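You operate a simulated robot arm through the tools that you are given. There is no shell and no other tool. Be economical: measure what you need, move in short steps, check, and stop when the job is done.

The job below is to be done with a simulated robot arm. You get a single attempt, and the scene is never put back.

## Task
Wind the lead fully back on its reel and brake it.
Fine: the reel switch goes off first and stays off; free the reel brake lever to wind.

Only the result counts: the job must be done as asked and must still hold three seconds after the hand-in. Knocking over, shifting, dropping, spilling or breaking anything else fails it.

## Robot
A 6-joint arm with a fingered hand on a trunk, on a base that drives. Base frame: it is fixed to the floor where the robot stands at the start and does not move with it; the origin is under the middle of the robot, x ahead of it, y to its left, z up. Readings come in mm, degrees, newtons and seconds.
With the tool pointing down near the work surface it reaches from about 460 to 920 mm from the robot's upright axis, wherever it stands. Its first joint turns from -166.0 to 166.0 degrees. Places, roughly: orange grip [1000, -300, 1000]; reel brake lever [800, 100, 1000]; reel handwheel [1000, -200, 900]; reel switch [900, 0, 1300]. Payload 5 kg.
The TCP is the grasp point between the finger pads, 36 mm short of the fingertips. In the tool frame z runs along the fingers and y along their closing line. The gripper opens to 120 mm. The gripper's body begins 42 mm behind the TCP. The gripper is a hand of 4 fingers: y runs from the thumb to the fingers, the wrist lies at [-19, -123, -211] in the tool frame, and closing takes about 1.5 s.
Orientation is told as [roll, pitch, yaw] about the base's x, y, z axes, in that order, counted from this pose: with the fingers straight down and the wrist toward the robot, the tool's x, y and z point along [0, 1, 0], [1, 0, 0] and [0, 0, -1] of the base frame.

## Interface
- The arm moves only by the tool drive_tool. Its argument "targets" is a list of rows, each an object of numbers (a shift or turn left out is 0, a gripper value left out holds the last): "rx", "ry", "rz": the turn, a rotation vector about the tool's x, y, z in degrees; "tx", "ty", "tz": the shift along the tool's x, y, z in mm; "fingers": the closure, from 0 (fully open) to 1 (shut). In form: [{"rx": .., "ry": .., "rz": .., "tx": .., "ty": .., "tz": .., "fingers": ..}, ...]. A call has 1 to 12 rows; each row shifts and turns the commanded pose from where the row before left it, along the tool's axes as they then stand. Rows are played at 5 a second. More than 50 mm and 8.6 degrees between two rows, or a gripper value outside its range, and nothing of the call is played. Where a pose cannot be reached the arm comes as near as it can. A force on the tool above 40 N (or 10 N above the force at the start of the call, whichever is more), or a blocked arm, ends the call early, and 0.2 s more pass. The fingers move at their own pace (about 45 mm/s each) and stop on an object; they squeeze with about 23 N. The grip force told is the motor's: it shows also when the fingers shut on nothing. Time passes only in rows, and 0.2 s behind the last, so rows that do not move let the fingers close. It gives the time, the measured TCP pose, the force on the tool (base axes), the opening and the grip force at its end, in the units of the frame above (readings bear some noise), with the torque about the TCP (base axes, N m) and any sound that the robot's microphone picked up, and new pictures: "pictures" is both (left out), scene, wrist or none.
- Cameras (640 x 400 px; columns grow to the right, rows downward): "scene" is now at [109, 0.5, 1537.2]; the picture's right is [0.03, -1.00, 0.00], its down [-0.53, -0.02, -0.85] and it looks along [0.85, 0.03, -0.53] (base axes); focal length 262 px, centre (320, 200). "wrist" rides on the gripper at [73, -101, -142] in the tool frame; the picture's right is [-0.79, 0.29, -0.54], its down [-0.56, -0.70, 0.44] and it looks along [-0.25, 0.65, 0.71] (tool axes); focal length 280 px, centre (320, 200). There is no depth. A picture from a camera that has moved, and an enlarged one, comes with that camera's place and axes in the base frame and with its lens. The place of the scene camera against the robot may be out by one fixed shift of up to 18 mm in any direction.
- slide_trunk(by): slides the trunk up (or, below 0, down) by that many mm; the arm and the scene camera ride with it, the base frame stays. It gives what a move gives, with no picture.
- roll_base(legs): drives the robot by 1 to 6 legs, each [ahead, turn to the left] in mm and degrees, along the robot's own axes; the way and the turn of a leg run together, so that a leg with both is an arc; at most 1500 mm and 180 degrees a leg. The arm and the cameras ride along, it lands a little off, and it stops where it bumps. It gives what a move gives, and a new picture of the scene camera.
- hand_shape(shape): the hand has 4 fingers and takes this shape, open, in about a second: jaw (thumb against the fingers, like two jaws); tri (thumb and two fingers); tip (a fingertip pinch); poke (one finger out to press); point (the index stretched); flat (the hand flat); cup (the hand cupped); fist (a fist). The gripper value then closes the fingers along that shape, each until it touches; the sizes above hold for jaw. It gives what a move gives, with no picture.
- turn_head(pan, tilt): turns the head with the scene camera to pan (to the left, within 86 degrees either way) and tilt (down, from -29 to 69), counted from straight ahead of the robot. It gives what a move gives, and a new picture of the scene camera.
- close_up(camera, box): a new picture of the part [left, top, right, bottom] of that camera's present view, enlarged. No time passes.
- job_done(): hands the job in; it is judged then, once.

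Work in short steps. Places have to be worked out from the pictures, the camera data and where the tool is seen: move nearer, look again, correct. Check each grasp and each placing, and mend what went wrong. You have 120 turns and 260 pictures in all, those below and enlarged ones among them. Open the gripper and draw the arm clear of the work before you hand the job in, unless the task says otherwise; then end with one line.

The tools are called by a JSON object that holds its "api" and its "payload". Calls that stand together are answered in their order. drive_tool: Moves the arm, as the interface text tells. Its arguments: {"type":"object","properties":{"targets":{"type":"array","items":{"type":"object","properties":{"rx":{"type":"number"},"ry":{"type":"number"},"rz":{"type":"number"},"tx":{"type":"number"},"ty":{"type":"number"},"tz":{"type":"number"},"fingers":{"type":"number"}}}},"pictures":{"type":"string","enum":["both","scene","wrist","none"]}},"required":["targets"]} The other tools are called the same way: slide_trunk (by) slides the trunk up or down; hand_shape (shape) gives the hand a shape; roll_base (legs) drives the base; turn_head (pan, tilt) turns the head that bears the scene camera; close_up (camera, box) takes an enlarged picture of a part of a camera's view; job_done () hands the job in.

At the start:

```text
time: 0.0
tcp_pos: [715.1, -33.4, 1000.2]
tool_rot: [0.1, 0.1, 0.0]
force: [-0.5, -0.3, -1.1]
moment: [0.01, -0.01, 0.0]
finger_gap: 119.4
grasp_force: 0.0
shape: jaw
trunk travel left (down, up): [-525.0, 315.0]
robot x, y, heading: [-5.0, 1.2, -0.1]
head pan, tilt: [2.0, 32.0]
```

scene: 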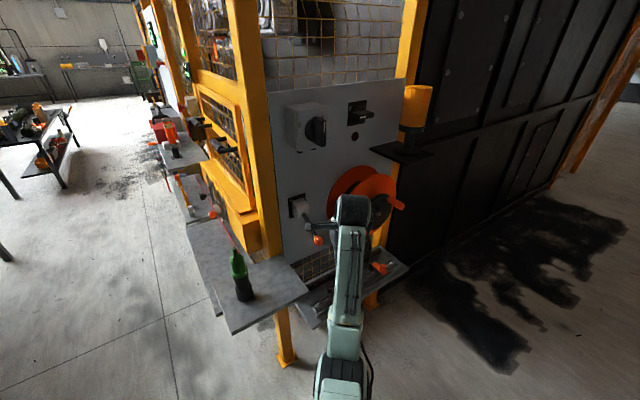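
wrist: 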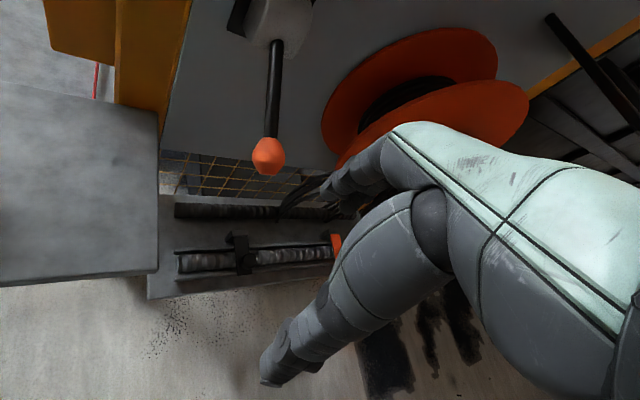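

The panel carries a switch box, a small black switch, a reel with an orange disc, and a brake lever with an orange knob. I'll enlarge the view to read them.

{"api": "close_up", "payload": {"camera": "scene", "box": [260, 70, 440, 190]}}

{"api": "close_up", "payload": {"camera": "scene", "box": [260, 160, 440, 320]}}

```text
3.33 times, centred on (350, 130) of scene
camera zoom: at [109.0, 0.5, 1537.2], right [0.03, -1.0, 0.0], down [-0.53, -0.02, -0.85], along [0.85, 0.03, -0.53], focal length 872 px, centre (220, 433)
```

zoom: 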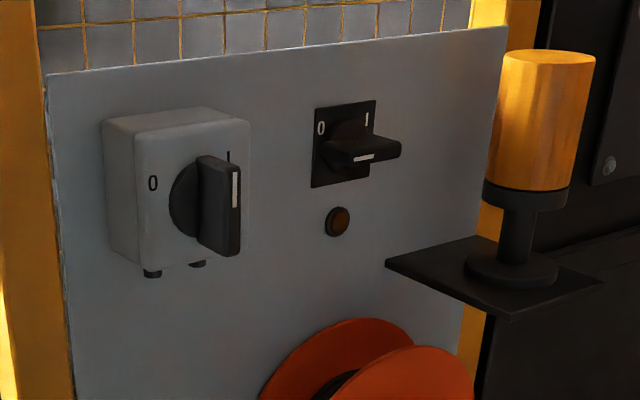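

```text
2.50 times, centred on (350, 240) of scene
camera zoom: at [109.0, 0.5, 1537.2], right [0.03, -1.0, 0.0], down [-0.53, -0.02, -0.85], along [0.85, 0.03, -0.53], focal length 654 px, centre (245, 100)
```

zoom: 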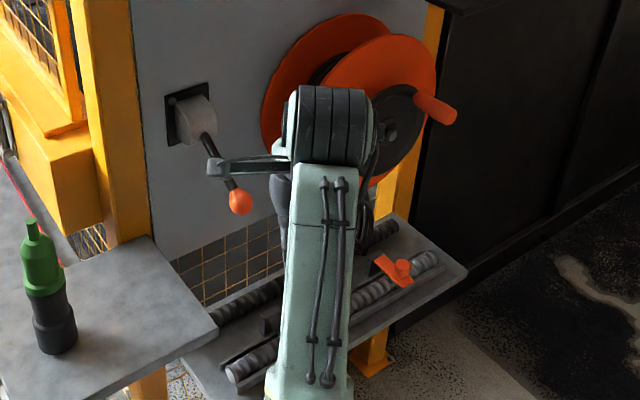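

The panel looks yawed about 35°: its left end is nearer, and its inward normal is about (0.82, 0.57). I'll retract the arm, then drive round to stand square to the panel.

{"api": "drive_tool", "payload": {"targets": [{"ty": -40, "tz": -20}, {"ty": -40, "tz": -20}, {"ty": -40, "tz": -20}, {"ty": -40, "tz": -20}, {"ty": -40, "tz": -20}], "pictures": "none"}}

{"api": "roll_base", "payload": {"legs": [[0, -55], [600, 0]]}}

```text
time: 1.2
tcp_pos: [626.8, -39.9, 983.0]
tool_rot: [0.0, -0.2, 0.0]
force: [-1.0, 0.4, -1.6]
moment: [-0.01, 0.04, 0.03]
finger_gap: 119.9
grasp_force: 0.1
shape: jaw
out of reach, approached as far as the arm can: row 2, 3, 4, 5
trunk travel left (down, up): [-525.0, 315.0]
robot x, y, heading: [-2.8, -2.5, 0.1]
head pan, tilt: [2.0, 32.0]
```

```text
time: 7.7
tcp_pos: [668.0, -1022.0, 983.7]
tool_rot: [0.0, -0.1, -55.2]
force: [0.1, -0.5, 0.1]
moment: [-0.04, 0.01, -0.04]
finger_gap: 119.8
grasp_force: 0.0
shape: jaw
trunk travel left (down, up): [-525.0, 315.0]
robot x, y, heading: [344.3, -486.3, -55.2]
head pan, tilt: [2.0, 32.0]
camera scene: at [401.4, -584.3, 1537.1], right [-0.8, -0.6, 0.0], down [-0.32, 0.42, -0.85], along [0.51, -0.68, -0.53], focal length 262 px, centre (320, 200)
```

scene: 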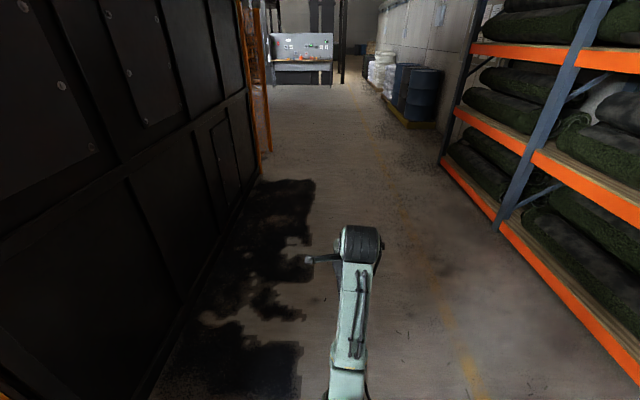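

The arm would only retract to a 627 mm radius, so I'll look at the panel with the head before turning the base.

{"api": "turn_head", "payload": {"pan": 86, "tilt": 28}}

```text
time: 9.3
tcp_pos: [667.2, -1023.6, 983.2]
tool_rot: [0.1, -0.3, -55.0]
force: [0.0, 0.5, -0.7]
moment: [-0.02, 0.03, -0.01]
finger_gap: 120.0
grasp_force: 0.1
shape: jaw
trunk travel left (down, up): [-525.0, 315.0]
robot x, y, heading: [339.0, -489.9, -54.9]
head pan, tilt: [85.9, 28.0]
camera scene: at [425.7, -465.6, 1543.5], right [0.51, -0.86, 0.0], down [-0.4, -0.24, -0.88], along [0.76, 0.45, -0.47], focal length 262 px, centre (320, 200)
```

scene: 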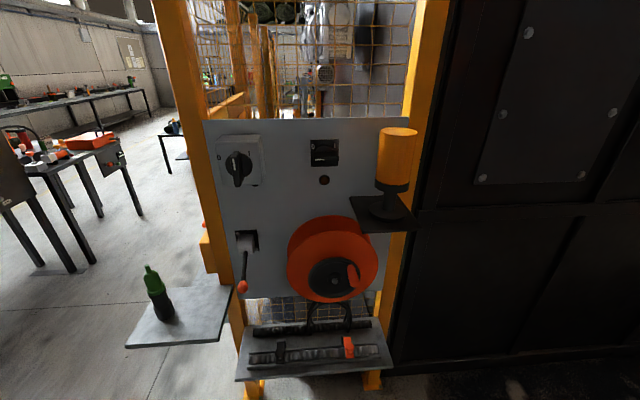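

{"api": "close_up", "payload": {"camera": "scene", "box": [200, 120, 420, 257]}}

{"api": "close_up", "payload": {"camera": "scene", "box": [220, 210, 400, 390]}}

```text
2.91 times, centred on (310, 188) of scene
camera zoom: at [425.7, -465.6, 1543.5], right [0.51, -0.86, 0.0], down [-0.4, -0.24, -0.88], along [0.76, 0.45, -0.47], focal length 761 px, centre (349, 234)
```

zoom: 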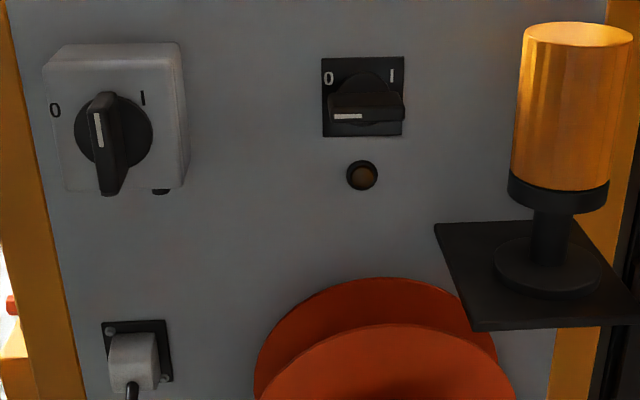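

```text
2.22 times, centred on (310, 300) of scene
camera zoom: at [425.7, -465.6, 1543.5], right [0.51, -0.86, 0.0], down [-0.4, -0.24, -0.88], along [0.76, 0.45, -0.47], focal length 582 px, centre (342, -22)
```

zoom: 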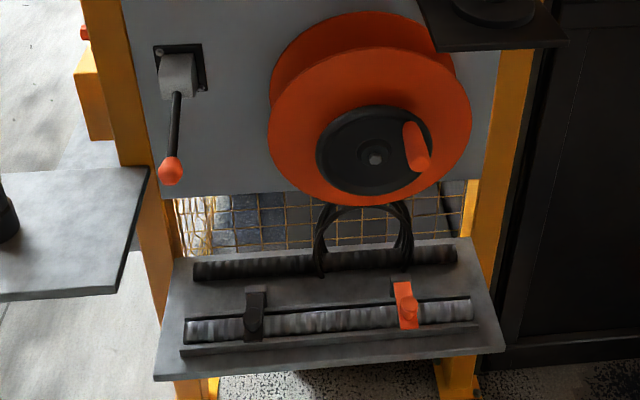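

The reel switch is the box at about (853, 27, 1307) and the hub is at about (966, -198, 942). The grip is at about (966, -261, 990) and the lever knob at about (847, 34, 899). I'll back off a little while turning, to end up square to the panel.

{"api": "roll_base", "payload": {"legs": [[0, -45], [100, 0], [0, 135]]}}

{"api": "turn_head", "payload": {"pan": 0, "tilt": 25}}

```text
time: 19.1
tcp_pos: [882.4, -304.5, 981.6]
tool_rot: [-0.4, 0.1, 29.4]
force: [0.8, -22.0, 2.4]
moment: [0.34, -0.08, -1.37]
finger_gap: 118.8
grasp_force: 0.0
shape: jaw
trunk travel left (down, up): [-525.0, 315.0]
robot x, y, heading: [322.2, -586.8, 30.6]
head pan, tilt: [85.9, 28.0]
stopped in leg 3: the force on the tool passed its limit at 47 N (the readings are from after the stop); the commanded pose is now the measured one
camera scene: at [295.3, -492.7, 1543.8], right [0.89, 0.45, 0.0], down [0.21, -0.42, -0.88], along [-0.4, 0.79, -0.47], focal length 262 px, centre (320, 200)
```

scene: 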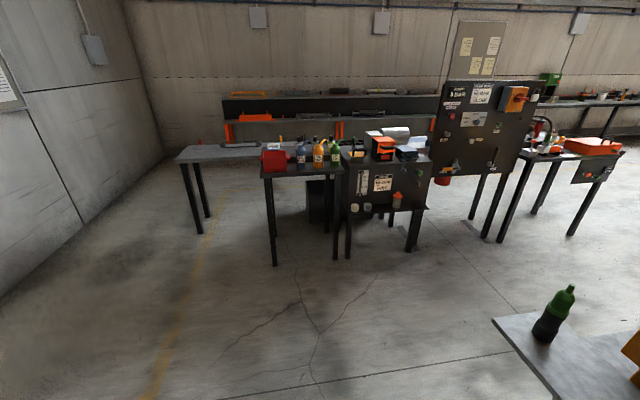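

```text
time: 20.8
tcp_pos: [883.6, -304.0, 982.1]
tool_rot: [0.0, 0.1, 29.7]
force: [0.1, -25.8, 1.1]
moment: [0.34, 0.02, -1.64]
finger_gap: 119.2
grasp_force: 0.0
shape: jaw
trunk travel left (down, up): [-525.0, 315.0]
robot x, y, heading: [319.0, -583.4, 31.4]
head pan, tilt: [0.0, 25.0]
camera scene: at [417.0, -529.3, 1548.5], right [0.52, -0.86, 0.0], down [-0.36, -0.21, -0.91], along [0.78, 0.47, -0.42], focal length 262 px, centre (320, 200)
```

scene: 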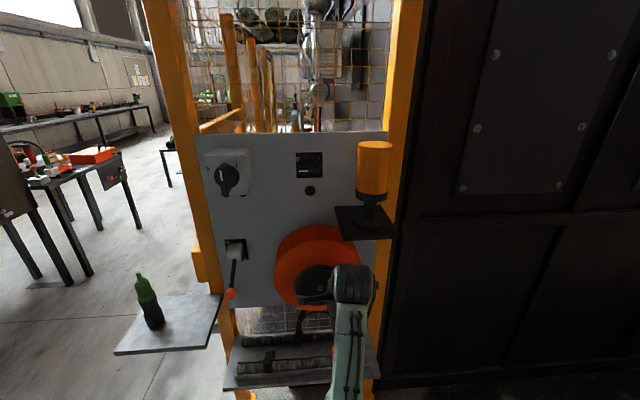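

The hand bumped the reel grip from the right and nothing fell. I'll turn back a little and drive backward to clear it.

{"api": "roll_base", "payload": {"legs": [[0, -6], [-130, 0], [0, 8]]}}

```text
time: 23.4
tcp_pos: [753.7, -336.3, 980.3]
tool_rot: [-0.3, 0.3, 31.9]
force: [0.3, 1.2, -0.6]
moment: [-0.03, 0.01, 0.0]
finger_gap: 119.6
grasp_force: 0.0
shape: jaw
trunk travel left (down, up): [-525.0, 315.0]
robot x, y, heading: [207.3, -638.7, 33.1]
head pan, tilt: [0.0, 25.0]
camera scene: at [296.2, -575.0, 1548.3], right [0.55, -0.84, 0.0], down [-0.35, -0.23, -0.91], along [0.76, 0.49, -0.42], focal length 262 px, centre (320, 200)
```

scene: 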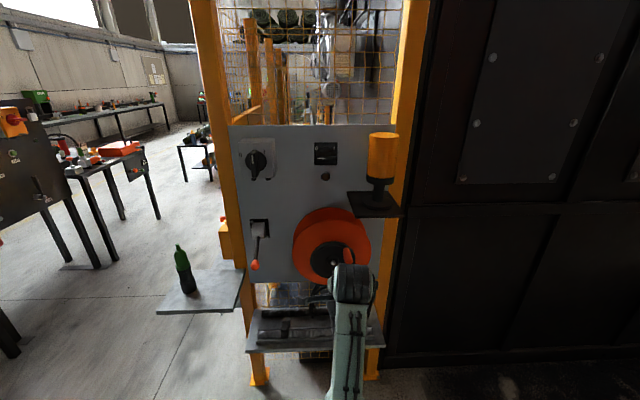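

The robot now stands clear and roughly square to the panel. I'll raise the trunk, shift the hand left towards the switch box, and bring the tool round to horizontal with its y axis to the left.

{"api": "slide_trunk", "payload": {"by": 250}}

{"api": "drive_tool", "payload": {"targets": [{"tx": 45}, {"tx": 45}, {"tx": 45}, {"tx": 45}, {"tx": 20, "ty": 40}, {"ty": 40}, {"ty": 20}], "pictures": "none"}}

{"api": "drive_tool", "payload": {"targets": [{"rx": -4.9, "ry": -4.9, "rz": -4.9}, {"rx": -4.9, "ry": -4.9, "rz": -4.9}, {"rx": -4.9, "ry": -4.9, "rz": -4.9}, {"rx": -4.9, "ry": -4.9, "rz": -4.9}, {"rx": -4.9, "ry": -4.9, "rz": -4.9}, {"rx": -4.9, "ry": -4.9, "rz": -4.9}, {"rx": -4.9, "ry": -4.9, "rz": -4.9}]}}

```text
time: 25.9
tcp_pos: [754.0, -335.6, 1231.1]
tool_rot: [-0.3, 0.2, 32.0]
force: [-0.3, 0.2, 0.4]
moment: [-0.03, 0.02, -0.01]
finger_gap: 119.9
grasp_force: 0.0
shape: jaw
trunk travel left (down, up): [-775.0, 65.0]
robot x, y, heading: [204.7, -638.0, 33.3]
head pan, tilt: [0.0, 25.0]
```

```text
time: 27.5
tcp_pos: [732.4, -112.7, 1229.8]
tool_rot: [-0.5, 0.1, 31.9]
force: [-0.6, 0.5, 0.4]
moment: [-0.02, 0.04, 0.01]
finger_gap: 119.9
grasp_force: 0.1
shape: jaw
trunk travel left (down, up): [-775.0, 65.0]
robot x, y, heading: [203.9, -642.7, 33.1]
head pan, tilt: [0.0, 25.0]
```

```text
time: 29.1
tcp_pos: [732.2, -113.0, 1231.5]
tool_rot: [-44.7, -19.2, 76.5]
force: [-1.0, -0.4, -0.4]
moment: [0.0, 0.02, 0.0]
finger_gap: 119.7
grasp_force: 0.0
shape: jaw
trunk travel left (down, up): [-775.0, 65.0]
robot x, y, heading: [204.2, -637.7, 33.3]
head pan, tilt: [0.0, 25.0]
camera scene: at [296.0, -575.9, 1798.4], right [0.55, -0.84, 0.0], down [-0.35, -0.23, -0.91], along [0.76, 0.49, -0.42], focal length 262 px, centre (320, 200)
camera wrist: at [558.4, -187.3, 1244.8], right [0.17, -0.08, 0.98], down [0.53, -0.83, -0.16], along [0.83, 0.55, -0.1], focal length 280 px, centre (320, 200)
```

scene: 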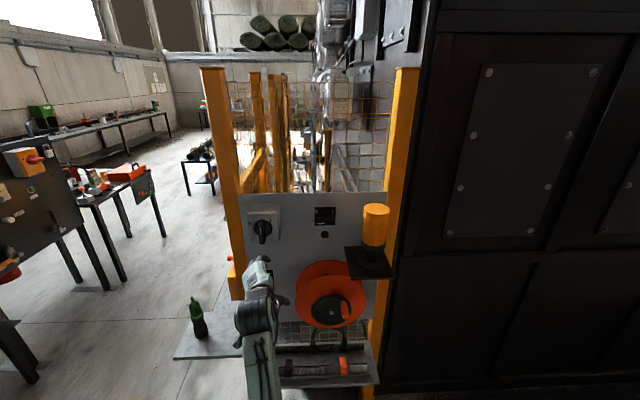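
wrist: 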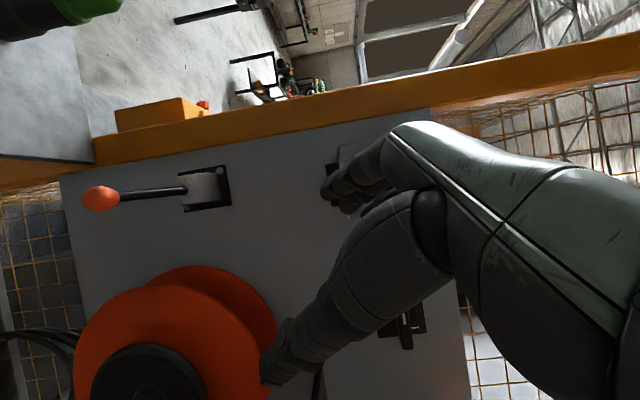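

The view is clear now, so I'll enlarge the switches from here to read the labels, and finish the rotation.

{"api": "close_up", "payload": {"camera": "scene", "box": [240, 195, 350, 265]}}

{"api": "drive_tool", "payload": {"targets": [{"rx": -4.9, "ry": -4.9, "rz": -4.9}, {"rx": -4.9, "ry": -4.9, "rz": -4.9}, {"rx": -4.9, "ry": -4.9, "rz": -4.9}, {"rx": -4.9, "ry": -4.9, "rz": -4.9}, {"rx": -4.9, "ry": -4.9, "rz": -4.9}, {"rx": -4.9, "ry": -4.9, "rz": -4.9}, {"rx": -4.9, "ry": -4.9, "rz": -4.9}]}}

```text
5.71 times, centred on (295, 230) of scene
camera zoom: at [296.0, -575.9, 1798.4], right [0.55, -0.84, 0.0], down [-0.35, -0.23, -0.91], along [0.76, 0.49, -0.42], focal length 1495 px, centre (463, 29)
```

zoom: 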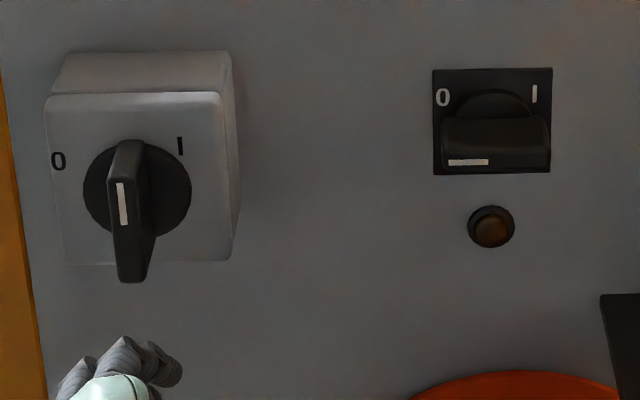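

```text
time: 30.7
tcp_pos: [733.8, -114.0, 1230.4]
tool_rot: [-89.2, -0.5, 121.2]
force: [-0.7, 0.1, -0.4]
moment: [-0.01, 0.01, 0.02]
finger_gap: 120.1
grasp_force: 0.1
shape: jaw
trunk travel left (down, up): [-775.0, 65.0]
robot x, y, heading: [204.6, -641.7, 32.9]
head pan, tilt: [0.0, 25.0]
camera scene: at [297.0, -575.7, 1798.3], right [0.55, -0.84, 0.0], down [-0.35, -0.23, -0.91], along [0.76, 0.49, -0.42], focal length 262 px, centre (320, 200)
camera wrist: at [662.6, -274.4, 1158.9], right [-0.6, -0.03, 0.8], down [0.75, -0.37, 0.55], along [0.28, 0.93, 0.25], focal length 280 px, centre (320, 200)
```

scene: 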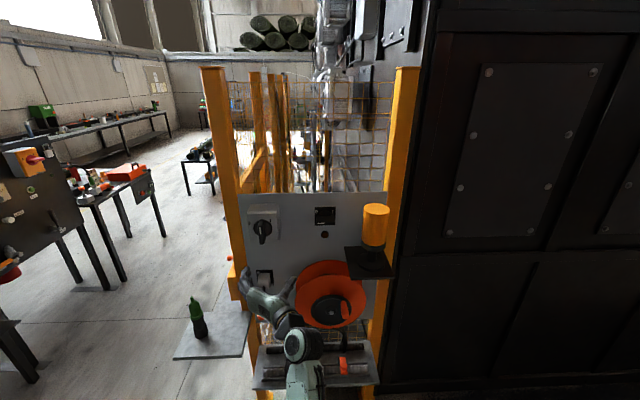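
wrist: 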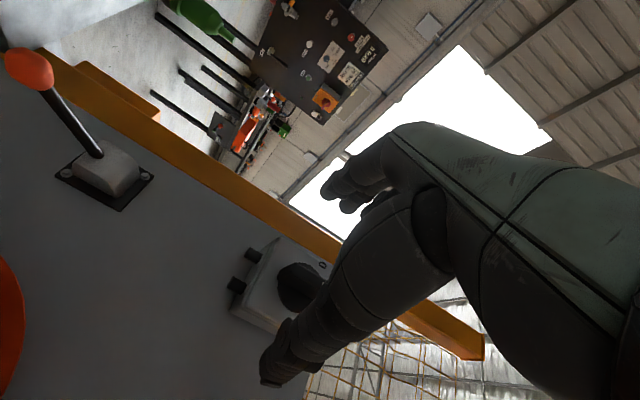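

The box handle stands vertical beside "I" (on), and "0" is to its left, so it needs a 90° counter-clockwise turn. I'll align the hand with the knob at about n=711, t=468, z=1307 and move part of the way in.

{"api": "drive_tool", "payload": {"targets": [{"tx": -38, "ty": 23, "rx": -3.8}, {"tx": -39, "ty": 23}, {"tz": 40}, {"tz": 40}]}}

{"api": "close_up", "payload": {"camera": "scene", "box": [220, 190, 330, 270]}}

```text
time: 31.7
tcp_pos: [776.9, -27.4, 1304.5]
tool_rot: [-89.1, -0.5, 125.0]
force: [0.6, -0.4, -1.1]
moment: [0.02, 0.0, -0.02]
finger_gap: 120.0
grasp_force: 0.0
shape: jaw
trunk travel left (down, up): [-775.0, 65.0]
robot x, y, heading: [204.4, -640.4, 33.0]
head pan, tilt: [0.0, 25.0]
camera scene: at [298.6, -573.9, 1798.1], right [0.55, -0.84, 0.0], down [-0.36, -0.23, -0.91], along [0.76, 0.49, -0.42], focal length 262 px, centre (320, 200)
camera wrist: at [716.9, -192.8, 1233.7], right [-0.6, -0.07, 0.8], down [0.77, -0.32, 0.55], along [0.21, 0.95, 0.25], focal length 280 px, centre (320, 200)
```

scene: 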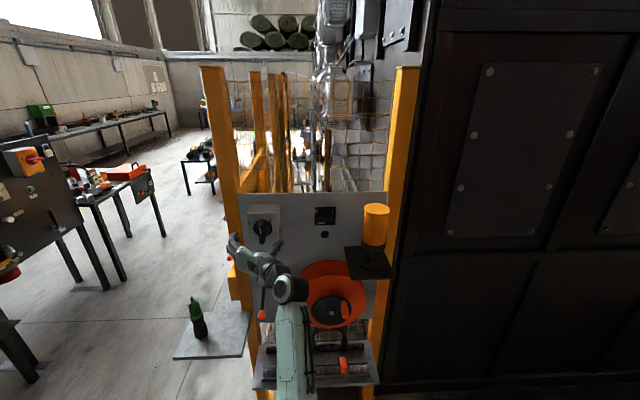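
wrist: 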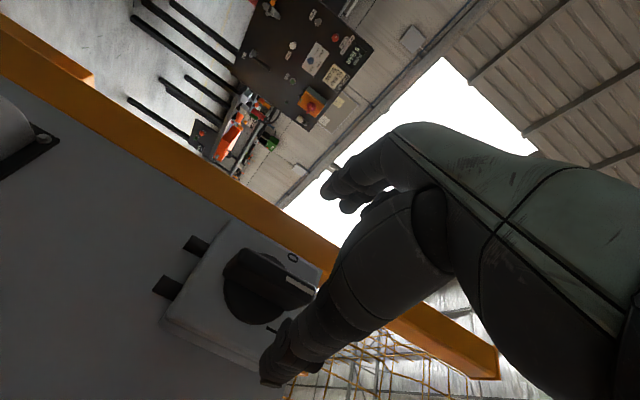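

```text
5.00 times, centred on (275, 230) of scene
camera zoom: at [298.6, -573.9, 1798.1], right [0.55, -0.84, 0.0], down [-0.36, -0.23, -0.91], along [0.76, 0.49, -0.42], focal length 1308 px, centre (545, 50)
```

zoom: 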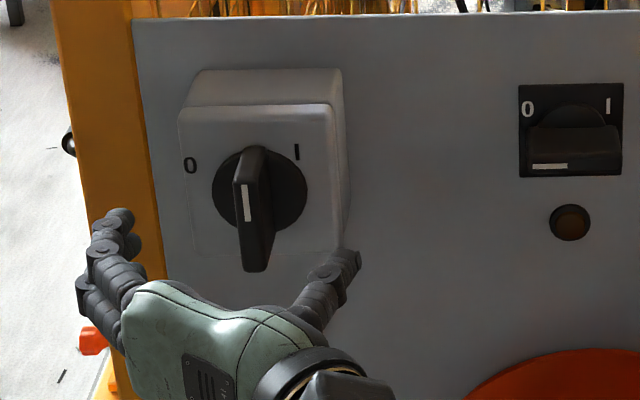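

The hand is aligned with the handle to within a few mm. I'll advance about 66 mm so the fingertips straddle it, then check.

{"api": "drive_tool", "payload": {"targets": [{"tz": 25, "tx": 4, "ty": -2}, {"tz": 25}, {"tz": 16}]}}

{"api": "close_up", "payload": {"camera": "scene", "box": [220, 190, 330, 270]}}

```text
time: 32.5
tcp_pos: [830.4, 8.6, 1300.7]
tool_rot: [-89.2, -0.5, 125.0]
force: [0.0, -0.5, -0.2]
moment: [-0.01, -0.01, 0.01]
finger_gap: 119.9
grasp_force: 0.0
shape: jaw
trunk travel left (down, up): [-775.0, 65.0]
robot x, y, heading: [203.9, -636.2, 33.1]
head pan, tilt: [0.0, 25.0]
camera scene: at [295.8, -575.5, 1798.4], right [0.55, -0.84, 0.0], down [-0.35, -0.23, -0.91], along [0.76, 0.49, -0.42], focal length 262 px, centre (320, 200)
camera wrist: at [769.7, -157.6, 1230.1], right [-0.6, -0.07, 0.8], down [0.77, -0.32, 0.55], along [0.21, 0.94, 0.25], focal length 280 px, centre (320, 200)
```

scene: 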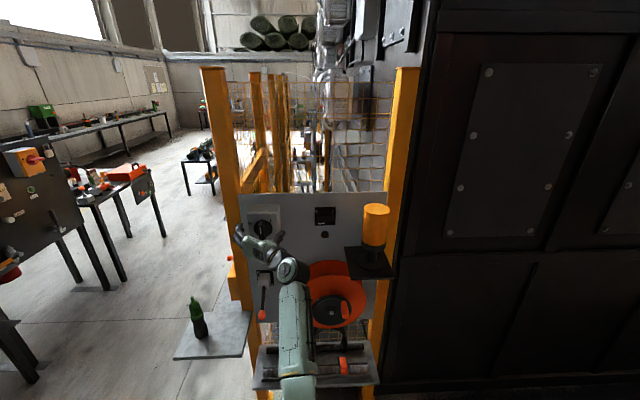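
wrist: 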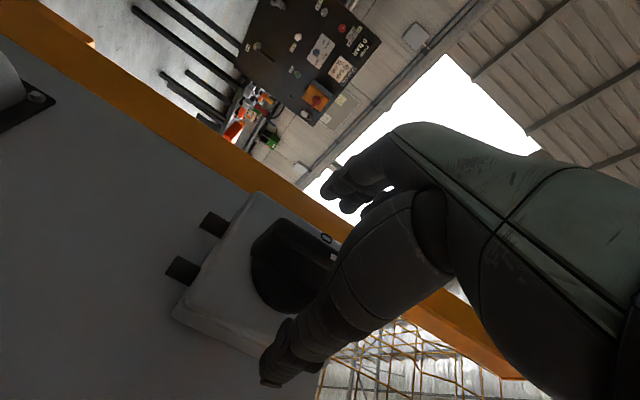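

```text
5.00 times, centred on (275, 230) of scene
camera zoom: at [295.8, -575.5, 1798.4], right [0.55, -0.84, 0.0], down [-0.35, -0.23, -0.91], along [0.76, 0.49, -0.42], focal length 1308 px, centre (545, 50)
```

zoom: 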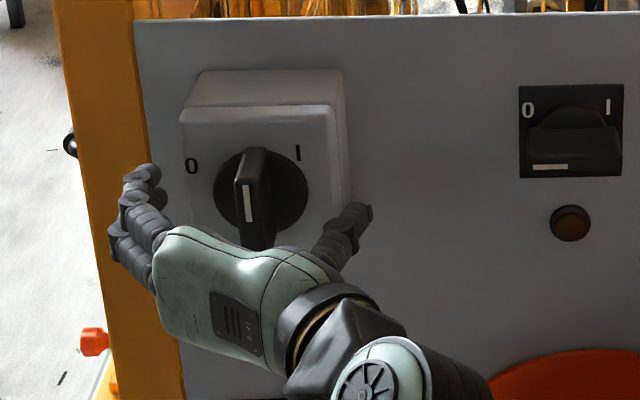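

The fingers straddle the handle with no contact force, so I'll close them.

{"api": "drive_tool", "payload": {"targets": [{"fingers": 1}, {}, {}, {}, {}, {}, {}, {}]}}

{"api": "close_up", "payload": {"camera": "scene", "box": [220, 190, 330, 270]}}

```text
time: 34.3
tcp_pos: [829.4, 8.1, 1301.5]
tool_rot: [-89.1, -0.6, 124.9]
force: [0.9, 0.6, 0.8]
moment: [-0.05, -0.09, 0.06]
finger_gap: 13.6
grasp_force: 23.4
shape: jaw
trunk travel left (down, up): [-775.0, 65.0]
robot x, y, heading: [206.7, -640.3, 32.9]
head pan, tilt: [0.0, 25.0]
camera scene: at [296.4, -574.8, 1798.3], right [0.55, -0.84, 0.0], down [-0.35, -0.23, -0.91], along [0.76, 0.49, -0.42], focal length 262 px, centre (320, 200)
camera wrist: at [769.8, -157.2, 1229.8], right [-0.6, -0.07, 0.8], down [0.77, -0.32, 0.55], along [0.21, 0.94, 0.25], focal length 280 px, centre (320, 200)
```

scene: 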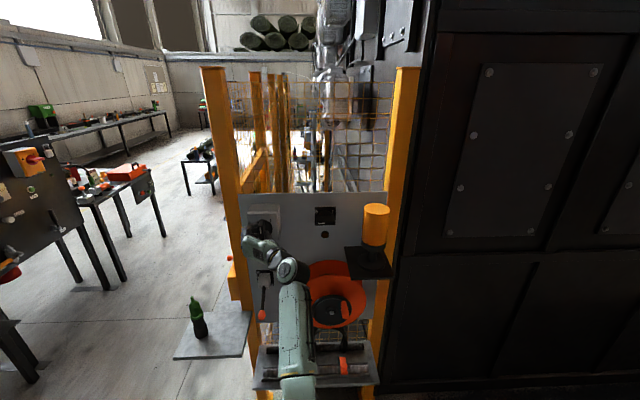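
wrist: 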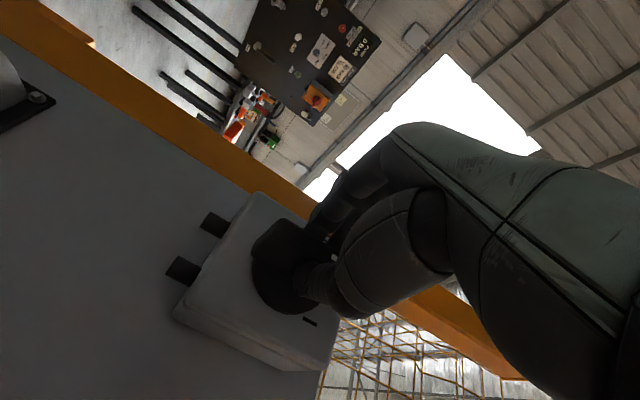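

```text
5.00 times, centred on (275, 230) of scene
camera zoom: at [296.4, -574.8, 1798.3], right [0.55, -0.84, 0.0], down [-0.35, -0.23, -0.91], along [0.76, 0.49, -0.42], focal length 1308 px, centre (545, 50)
```

zoom: 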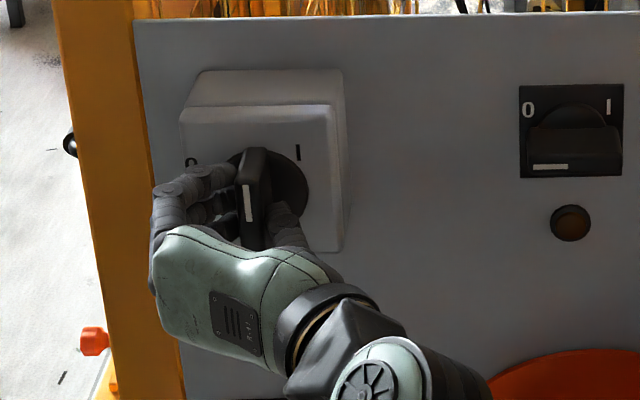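

The handle is held (13.6 mm gap, 23 N). I'll twist it counter-clockwise about 48° and look.

{"api": "drive_tool", "payload": {"targets": [{"rz": -8}, {"rz": -8}, {"rz": -8}, {"rz": -8}, {"rz": -8}, {"rz": -8}], "pictures": "none"}}

{"api": "close_up", "payload": {"camera": "scene", "box": [220, 190, 330, 270]}}

```text
time: 35.7
tcp_pos: [829.3, 9.3, 1301.3]
tool_rot: [-88.9, 47.7, 125.9]
force: [3.4, 8.8, 8.9]
moment: [0.18, -0.17, 0.09]
finger_gap: 13.0
grasp_force: 22.8
shape: jaw
trunk travel left (down, up): [-775.0, 65.0]
robot x, y, heading: [203.3, -639.3, 33.1]
head pan, tilt: [0.0, 25.0]
```

```text
5.00 times, centred on (275, 230) of scene
camera zoom: at [295.5, -574.0, 1798.4], right [0.55, -0.84, 0.0], down [-0.35, -0.23, -0.91], along [0.76, 0.49, -0.42], focal length 1308 px, centre (545, 50)
```

zoom: 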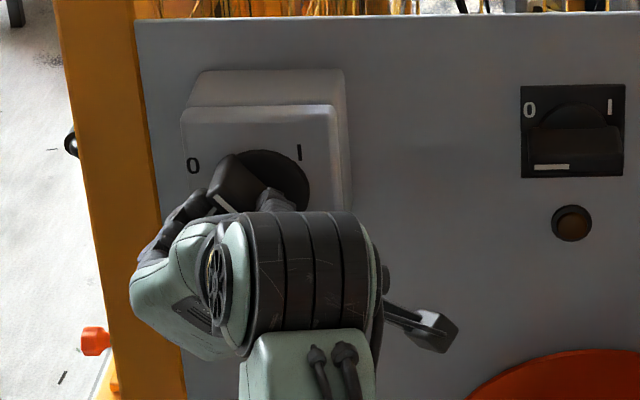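

The knob is turning with the hand, so I'll continue to 90° and slightly past it to reach the stop.

{"api": "drive_tool", "payload": {"targets": [{"rz": -8}, {"rz": -8}, {"rz": -8}, {"rz": -8}, {"rz": -8}, {"rz": -4}], "pictures": "none"}}

{"api": "close_up", "payload": {"camera": "scene", "box": [220, 190, 330, 270]}}

```text
time: 37.1
tcp_pos: [828.1, 9.6, 1300.4]
tool_rot: [64.6, 88.2, -80.4]
force: [0.2, 9.6, 6.6]
moment: [0.09, -0.23, 0.18]
finger_gap: 13.0
grasp_force: 22.7
shape: jaw
trunk travel left (down, up): [-775.0, 65.0]
robot x, y, heading: [203.8, -636.3, 33.2]
head pan, tilt: [0.0, 25.0]
```

```text
5.00 times, centred on (275, 230) of scene
camera zoom: at [295.2, -573.6, 1798.3], right [0.55, -0.84, 0.0], down [-0.35, -0.23, -0.91], along [0.76, 0.49, -0.42], focal length 1308 px, centre (545, 50)
```

zoom: 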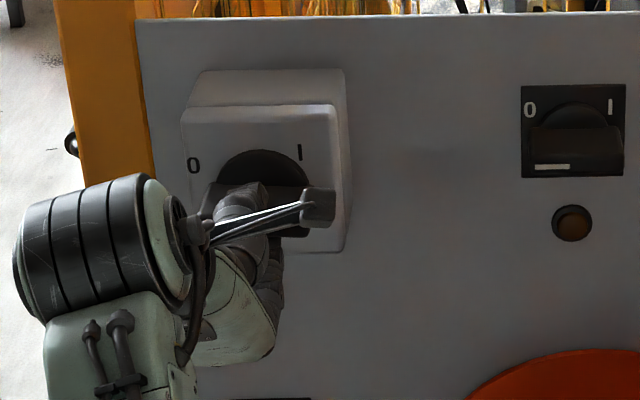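

The knob looks horizontal now. I'll release it, draw back and check.

{"api": "drive_tool", "payload": {"targets": [{"fingers": 0}, {}, {}, {}, {}, {}, {}, {"tz": -30}, {"tz": -40}, {"tz": -40}], "pictures": "wrist"}}

{"api": "close_up", "payload": {"camera": "scene", "box": [220, 190, 330, 270]}}

```text
time: 39.3
tcp_pos: [737.5, -56.2, 1303.1]
tool_rot: [62.4, 88.3, -82.6]
force: [0.7, -0.2, 0.7]
moment: [0.0, 0.01, 0.0]
finger_gap: 119.7
grasp_force: 0.1
shape: jaw
trunk travel left (down, up): [-775.0, 65.0]
robot x, y, heading: [202.0, -636.3, 33.0]
head pan, tilt: [0.0, 25.0]
camera wrist: at [661.7, -194.6, 1408.4], right [-0.9, 0.33, -0.3], down [0.04, 0.73, 0.68], along [0.44, 0.6, -0.67], focal length 280 px, centre (320, 200)
```

wrist: 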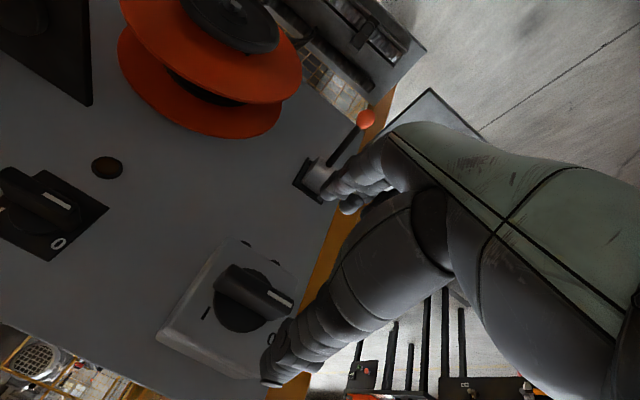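

```text
5.00 times, centred on (275, 230) of scene
camera zoom: at [295.1, -576.0, 1798.5], right [0.55, -0.84, 0.0], down [-0.35, -0.23, -0.91], along [0.76, 0.49, -0.42], focal length 1308 px, centre (545, 50)
```

zoom: 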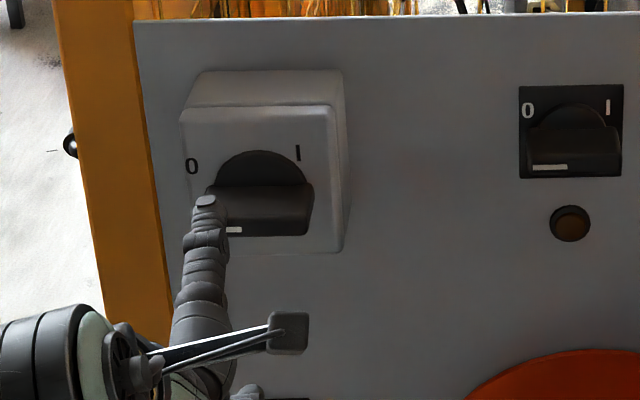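

The switch handle now points to 0. Next is the brake lever: I'll lower the trunk to bring the hand camera near it and look.

{"api": "slide_trunk", "payload": {"by": -270}}

{"api": "drive_tool", "payload": {"targets": [{"tz": -30}]}}

{"api": "close_up", "payload": {"camera": "scene", "box": [220, 180, 400, 360]}}

```text
time: 42.1
tcp_pos: [739.9, -54.5, 1032.4]
tool_rot: [61.6, 88.3, -83.5]
force: [0.3, 0.4, 0.3]
moment: [-0.01, 0.02, -0.02]
finger_gap: 119.3
grasp_force: 0.0
shape: jaw
trunk travel left (down, up): [-505.0, 335.0]
robot x, y, heading: [203.8, -640.8, 32.9]
head pan, tilt: [0.0, 25.0]
```

```text
time: 42.5
tcp_pos: [713.2, -72.3, 1035.0]
tool_rot: [64.9, 88.4, -80.1]
force: [0.2, -0.1, 0.0]
moment: [-0.02, 0.02, 0.03]
finger_gap: 119.7
grasp_force: 0.1
shape: jaw
trunk travel left (down, up): [-505.0, 335.0]
robot x, y, heading: [206.1, -640.7, 33.0]
head pan, tilt: [0.0, 25.0]
camera scene: at [294.9, -576.0, 1528.5], right [0.55, -0.84, 0.0], down [-0.35, -0.23, -0.91], along [0.76, 0.49, -0.42], focal length 262 px, centre (320, 200)
camera wrist: at [636.7, -211.5, 1139.6], right [-0.9, 0.33, -0.3], down [0.04, 0.73, 0.68], along [0.44, 0.6, -0.67], focal length 280 px, centre (320, 200)
```

scene: 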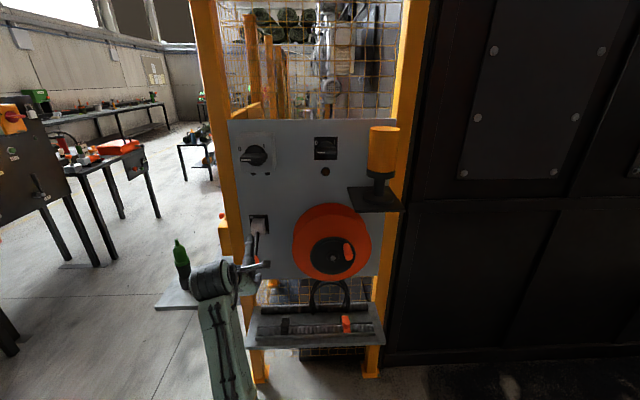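
wrist: 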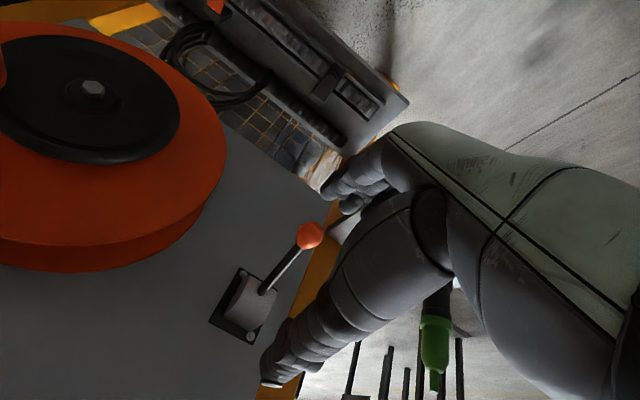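

```text
2.22 times, centred on (310, 270) of scene
camera zoom: at [294.9, -576.0, 1528.5], right [0.55, -0.84, 0.0], down [-0.35, -0.23, -0.91], along [0.76, 0.49, -0.42], focal length 582 px, centre (342, 44)
```

zoom: 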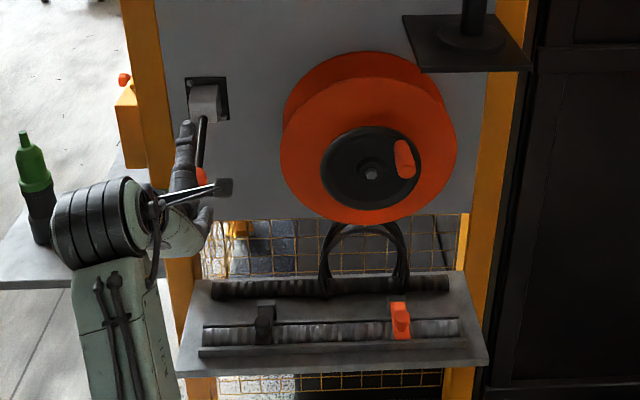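

By triangulation the lever knob is at (808, 33, 934) and the lever leaves its housing near (887, 90, 987), so it sticks outward and slopes down. I'll enlarge both views to see how it pivots and how the cable lies.

{"api": "close_up", "payload": {"camera": "wrist", "box": [180, 200, 340, 360]}}

{"api": "close_up", "payload": {"camera": "wrist", "box": [0, 0, 320, 200]}}

{"api": "close_up", "payload": {"camera": "scene", "box": [230, 200, 400, 350]}}

```text
2.50 times, centred on (260, 280) of wrist
camera zoom: at [636.7, -211.5, 1139.6], right [-0.9, 0.33, -0.3], down [0.04, 0.73, 0.68], along [0.44, 0.6, -0.67], focal length 701 px, centre (470, 0)
```

zoom: 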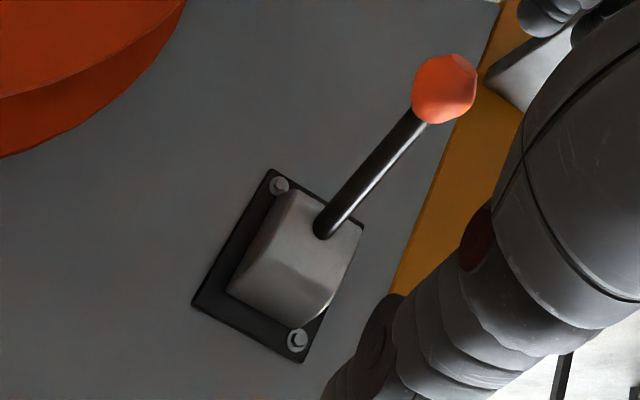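

```text
2.00 times, centred on (160, 100) of wrist
camera zoom: at [636.7, -211.5, 1139.6], right [-0.9, 0.33, -0.3], down [0.04, 0.73, 0.68], along [0.44, 0.6, -0.67], focal length 561 px, centre (640, 400)
```

zoom: 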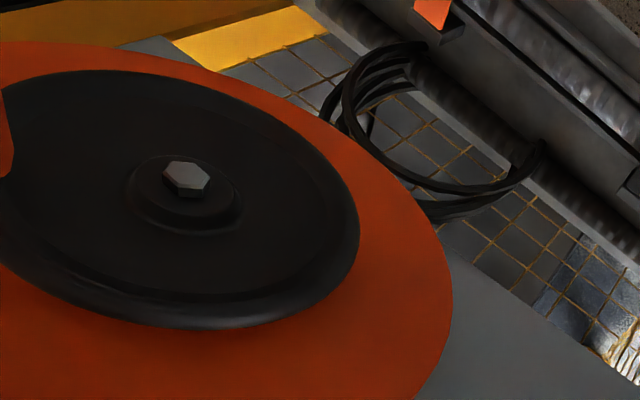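

```text
2.67 times, centred on (315, 275) of scene
camera zoom: at [294.9, -576.0, 1528.5], right [0.55, -0.84, 0.0], down [-0.35, -0.23, -0.91], along [0.76, 0.49, -0.42], focal length 698 px, centre (333, 0)
```

zoom: 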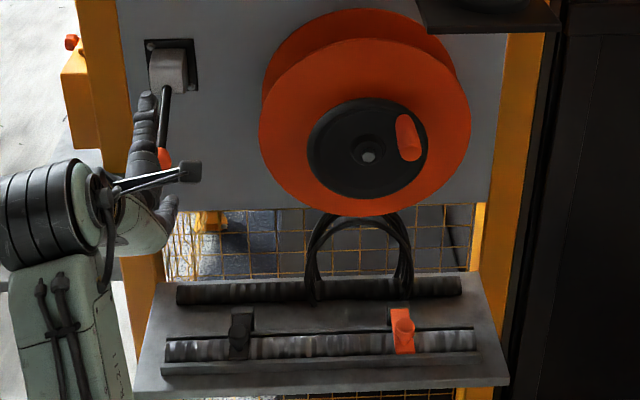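

The lever pivots about a horizontal axis and now hangs down and out, so freeing it should mean lifting it. I'll put the open jaw around the knob, thumb above and fingers below.

{"api": "drive_tool", "payload": {"targets": [{"tx": -16, "ty": 45}, {"tx": -16, "ty": 45}, {"ty": 14, "tz": 30}, {"tz": 40}, {"tz": 40}, {"tz": 20}]}}

{"api": "close_up", "payload": {"camera": "scene", "box": [190, 200, 300, 310]}}

```text
time: 43.9
tcp_pos: [801.7, 25.8, 925.4]
tool_rot: [61.1, 88.3, -83.7]
force: [0.7, 0.4, 0.0]
moment: [-0.01, -0.03, -0.04]
finger_gap: 120.1
grasp_force: 0.1
shape: jaw
trunk travel left (down, up): [-505.0, 335.0]
robot x, y, heading: [205.5, -638.7, 33.2]
head pan, tilt: [0.0, 25.0]
camera scene: at [296.4, -575.1, 1528.3], right [0.55, -0.84, 0.0], down [-0.35, -0.23, -0.91], along [0.76, 0.49, -0.42], focal length 262 px, centre (320, 200)
camera wrist: at [726.9, -113.7, 1031.3], right [-0.9, 0.33, -0.3], down [0.04, 0.73, 0.68], along [0.44, 0.6, -0.67], focal length 280 px, centre (320, 200)
```

scene: 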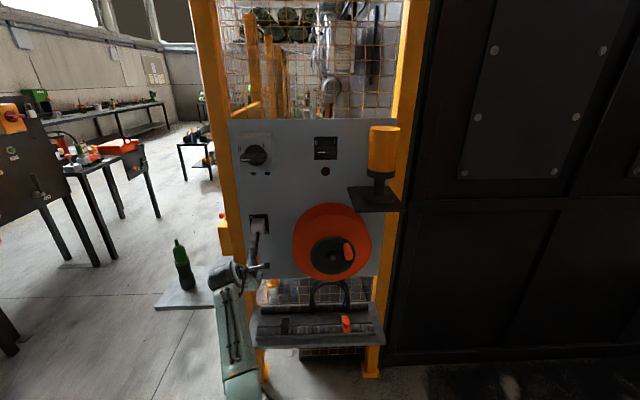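
wrist: 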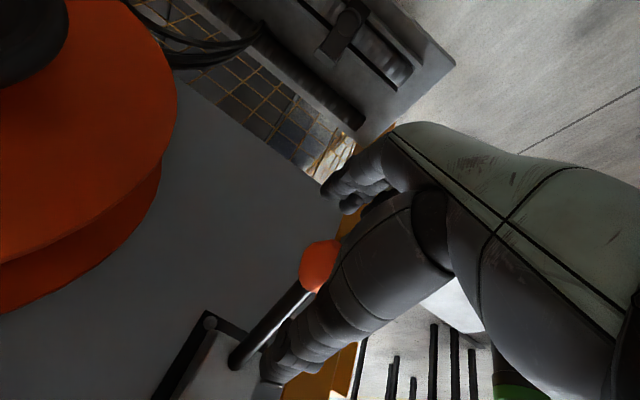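

```text
3.64 times, centred on (245, 255) of scene
camera zoom: at [296.4, -575.1, 1528.3], right [0.55, -0.84, 0.0], down [-0.35, -0.23, -0.91], along [0.76, 0.49, -0.42], focal length 952 px, centre (593, 0)
```

zoom: 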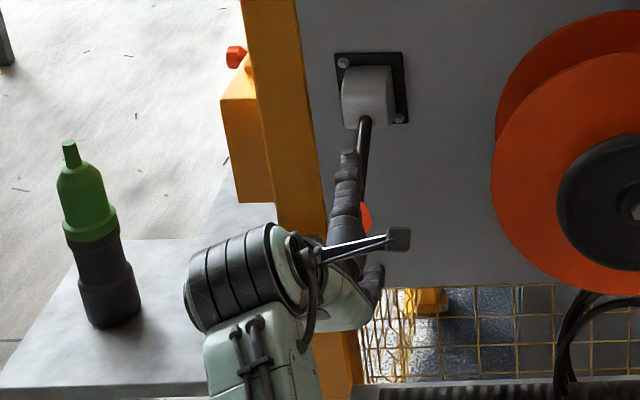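

The knob lies between the thumb and fingers. I'll close to a loose cage and lift along an arc about the pivot.

{"api": "drive_tool", "payload": {"targets": [{"fingers": 0.6}, {}, {}, {}, {}, {"ty": -15, "tz": -2}, {"ty": -15, "tz": -2}, {"ty": -15, "tz": -2}, {"ty": -15}, {"ty": -15}]}}

{"api": "close_up", "payload": {"camera": "scene", "box": [190, 200, 300, 310]}}

```text
time: 46.1
tcp_pos: [798.9, 23.5, 1002.2]
tool_rot: [64.9, 88.4, -80.1]
force: [0.1, -2.1, -2.1]
moment: [-0.08, 0.0, 0.01]
finger_gap: 49.1
grasp_force: 0.1
shape: jaw
trunk travel left (down, up): [-505.0, 335.0]
robot x, y, heading: [207.6, -640.7, 33.0]
head pan, tilt: [0.0, 25.0]
camera scene: at [296.6, -575.3, 1528.4], right [0.55, -0.84, 0.0], down [-0.35, -0.23, -0.91], along [0.76, 0.49, -0.42], focal length 262 px, centre (320, 200)
camera wrist: at [722.2, -115.1, 1107.4], right [-0.9, 0.33, -0.3], down [0.04, 0.73, 0.68], along [0.44, 0.6, -0.67], focal length 280 px, centre (320, 200)
```

scene: 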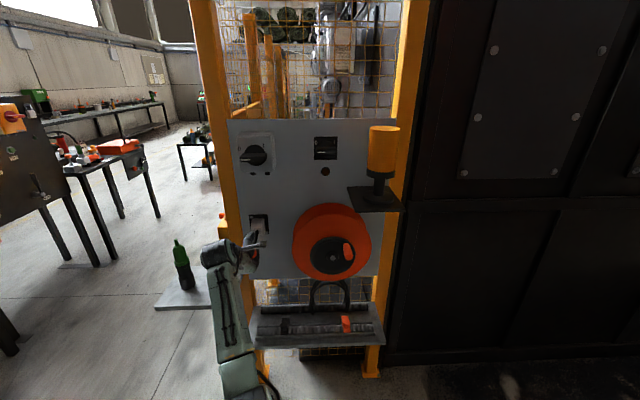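
wrist: 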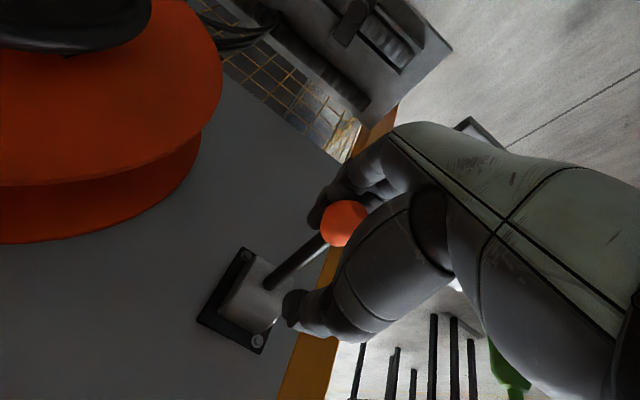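

```text
3.64 times, centred on (245, 255) of scene
camera zoom: at [296.6, -575.3, 1528.4], right [0.55, -0.84, 0.0], down [-0.35, -0.23, -0.91], along [0.76, 0.49, -0.42], focal length 952 px, centre (593, 0)
```

zoom: 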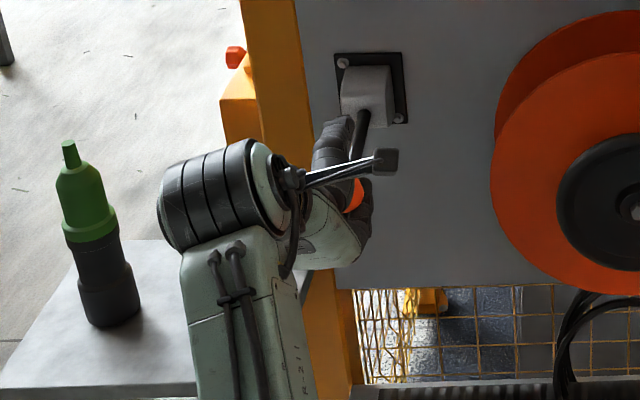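

The lever follows easily (about 2 N) and is now roughly level. I'll keep lifting until it stops.

{"api": "drive_tool", "payload": {"targets": [{"ty": -15, "tz": 1}, {"ty": -15, "tz": 3}, {"ty": -15, "tz": 5}, {"ty": -15, "tz": 7}, {"ty": -13, "tz": 8}]}}

{"api": "close_up", "payload": {"camera": "scene", "box": [190, 200, 300, 310]}}

```text
time: 47.3
tcp_pos: [816.7, 39.2, 1072.2]
tool_rot: [57.2, 88.1, -87.7]
force: [-6.1, -6.1, -5.3]
moment: [-0.27, 0.35, -0.12]
finger_gap: 51.2
grasp_force: 0.0
shape: jaw
trunk travel left (down, up): [-505.0, 335.0]
robot x, y, heading: [205.6, -637.0, 33.4]
head pan, tilt: [0.0, 25.0]
camera scene: at [295.8, -576.1, 1528.3], right [0.55, -0.84, 0.0], down [-0.35, -0.23, -0.91], along [0.76, 0.49, -0.42], focal length 262 px, centre (320, 200)
camera wrist: at [741.0, -99.0, 1178.5], right [-0.9, 0.33, -0.3], down [0.04, 0.73, 0.68], along [0.44, 0.6, -0.67], focal length 280 px, centre (320, 200)
```

scene: 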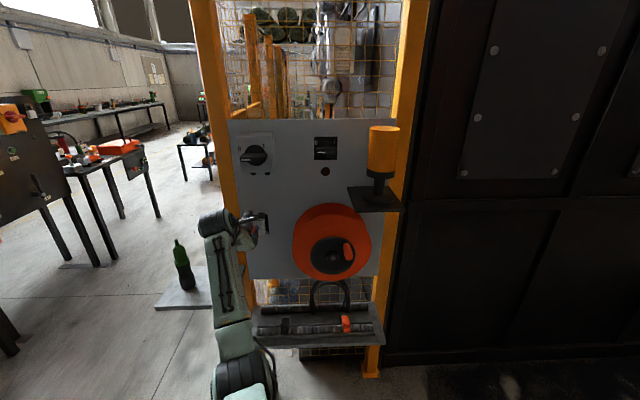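
wrist: 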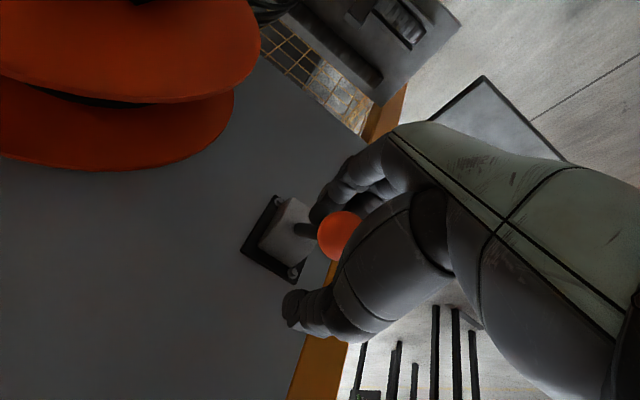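

```text
3.64 times, centred on (245, 255) of scene
camera zoom: at [295.8, -576.1, 1528.3], right [0.55, -0.84, 0.0], down [-0.35, -0.23, -0.91], along [0.76, 0.49, -0.42], focal length 952 px, centre (593, 0)
```

zoom: 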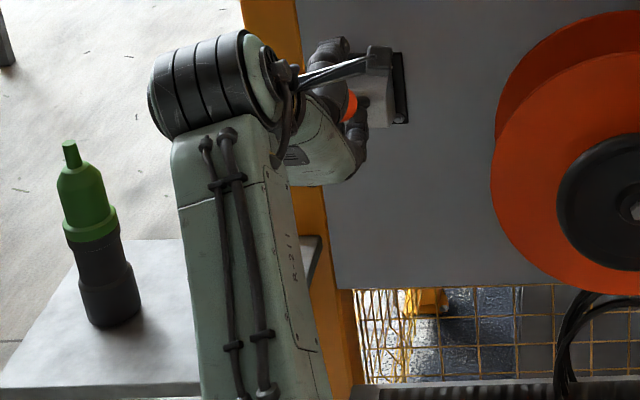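

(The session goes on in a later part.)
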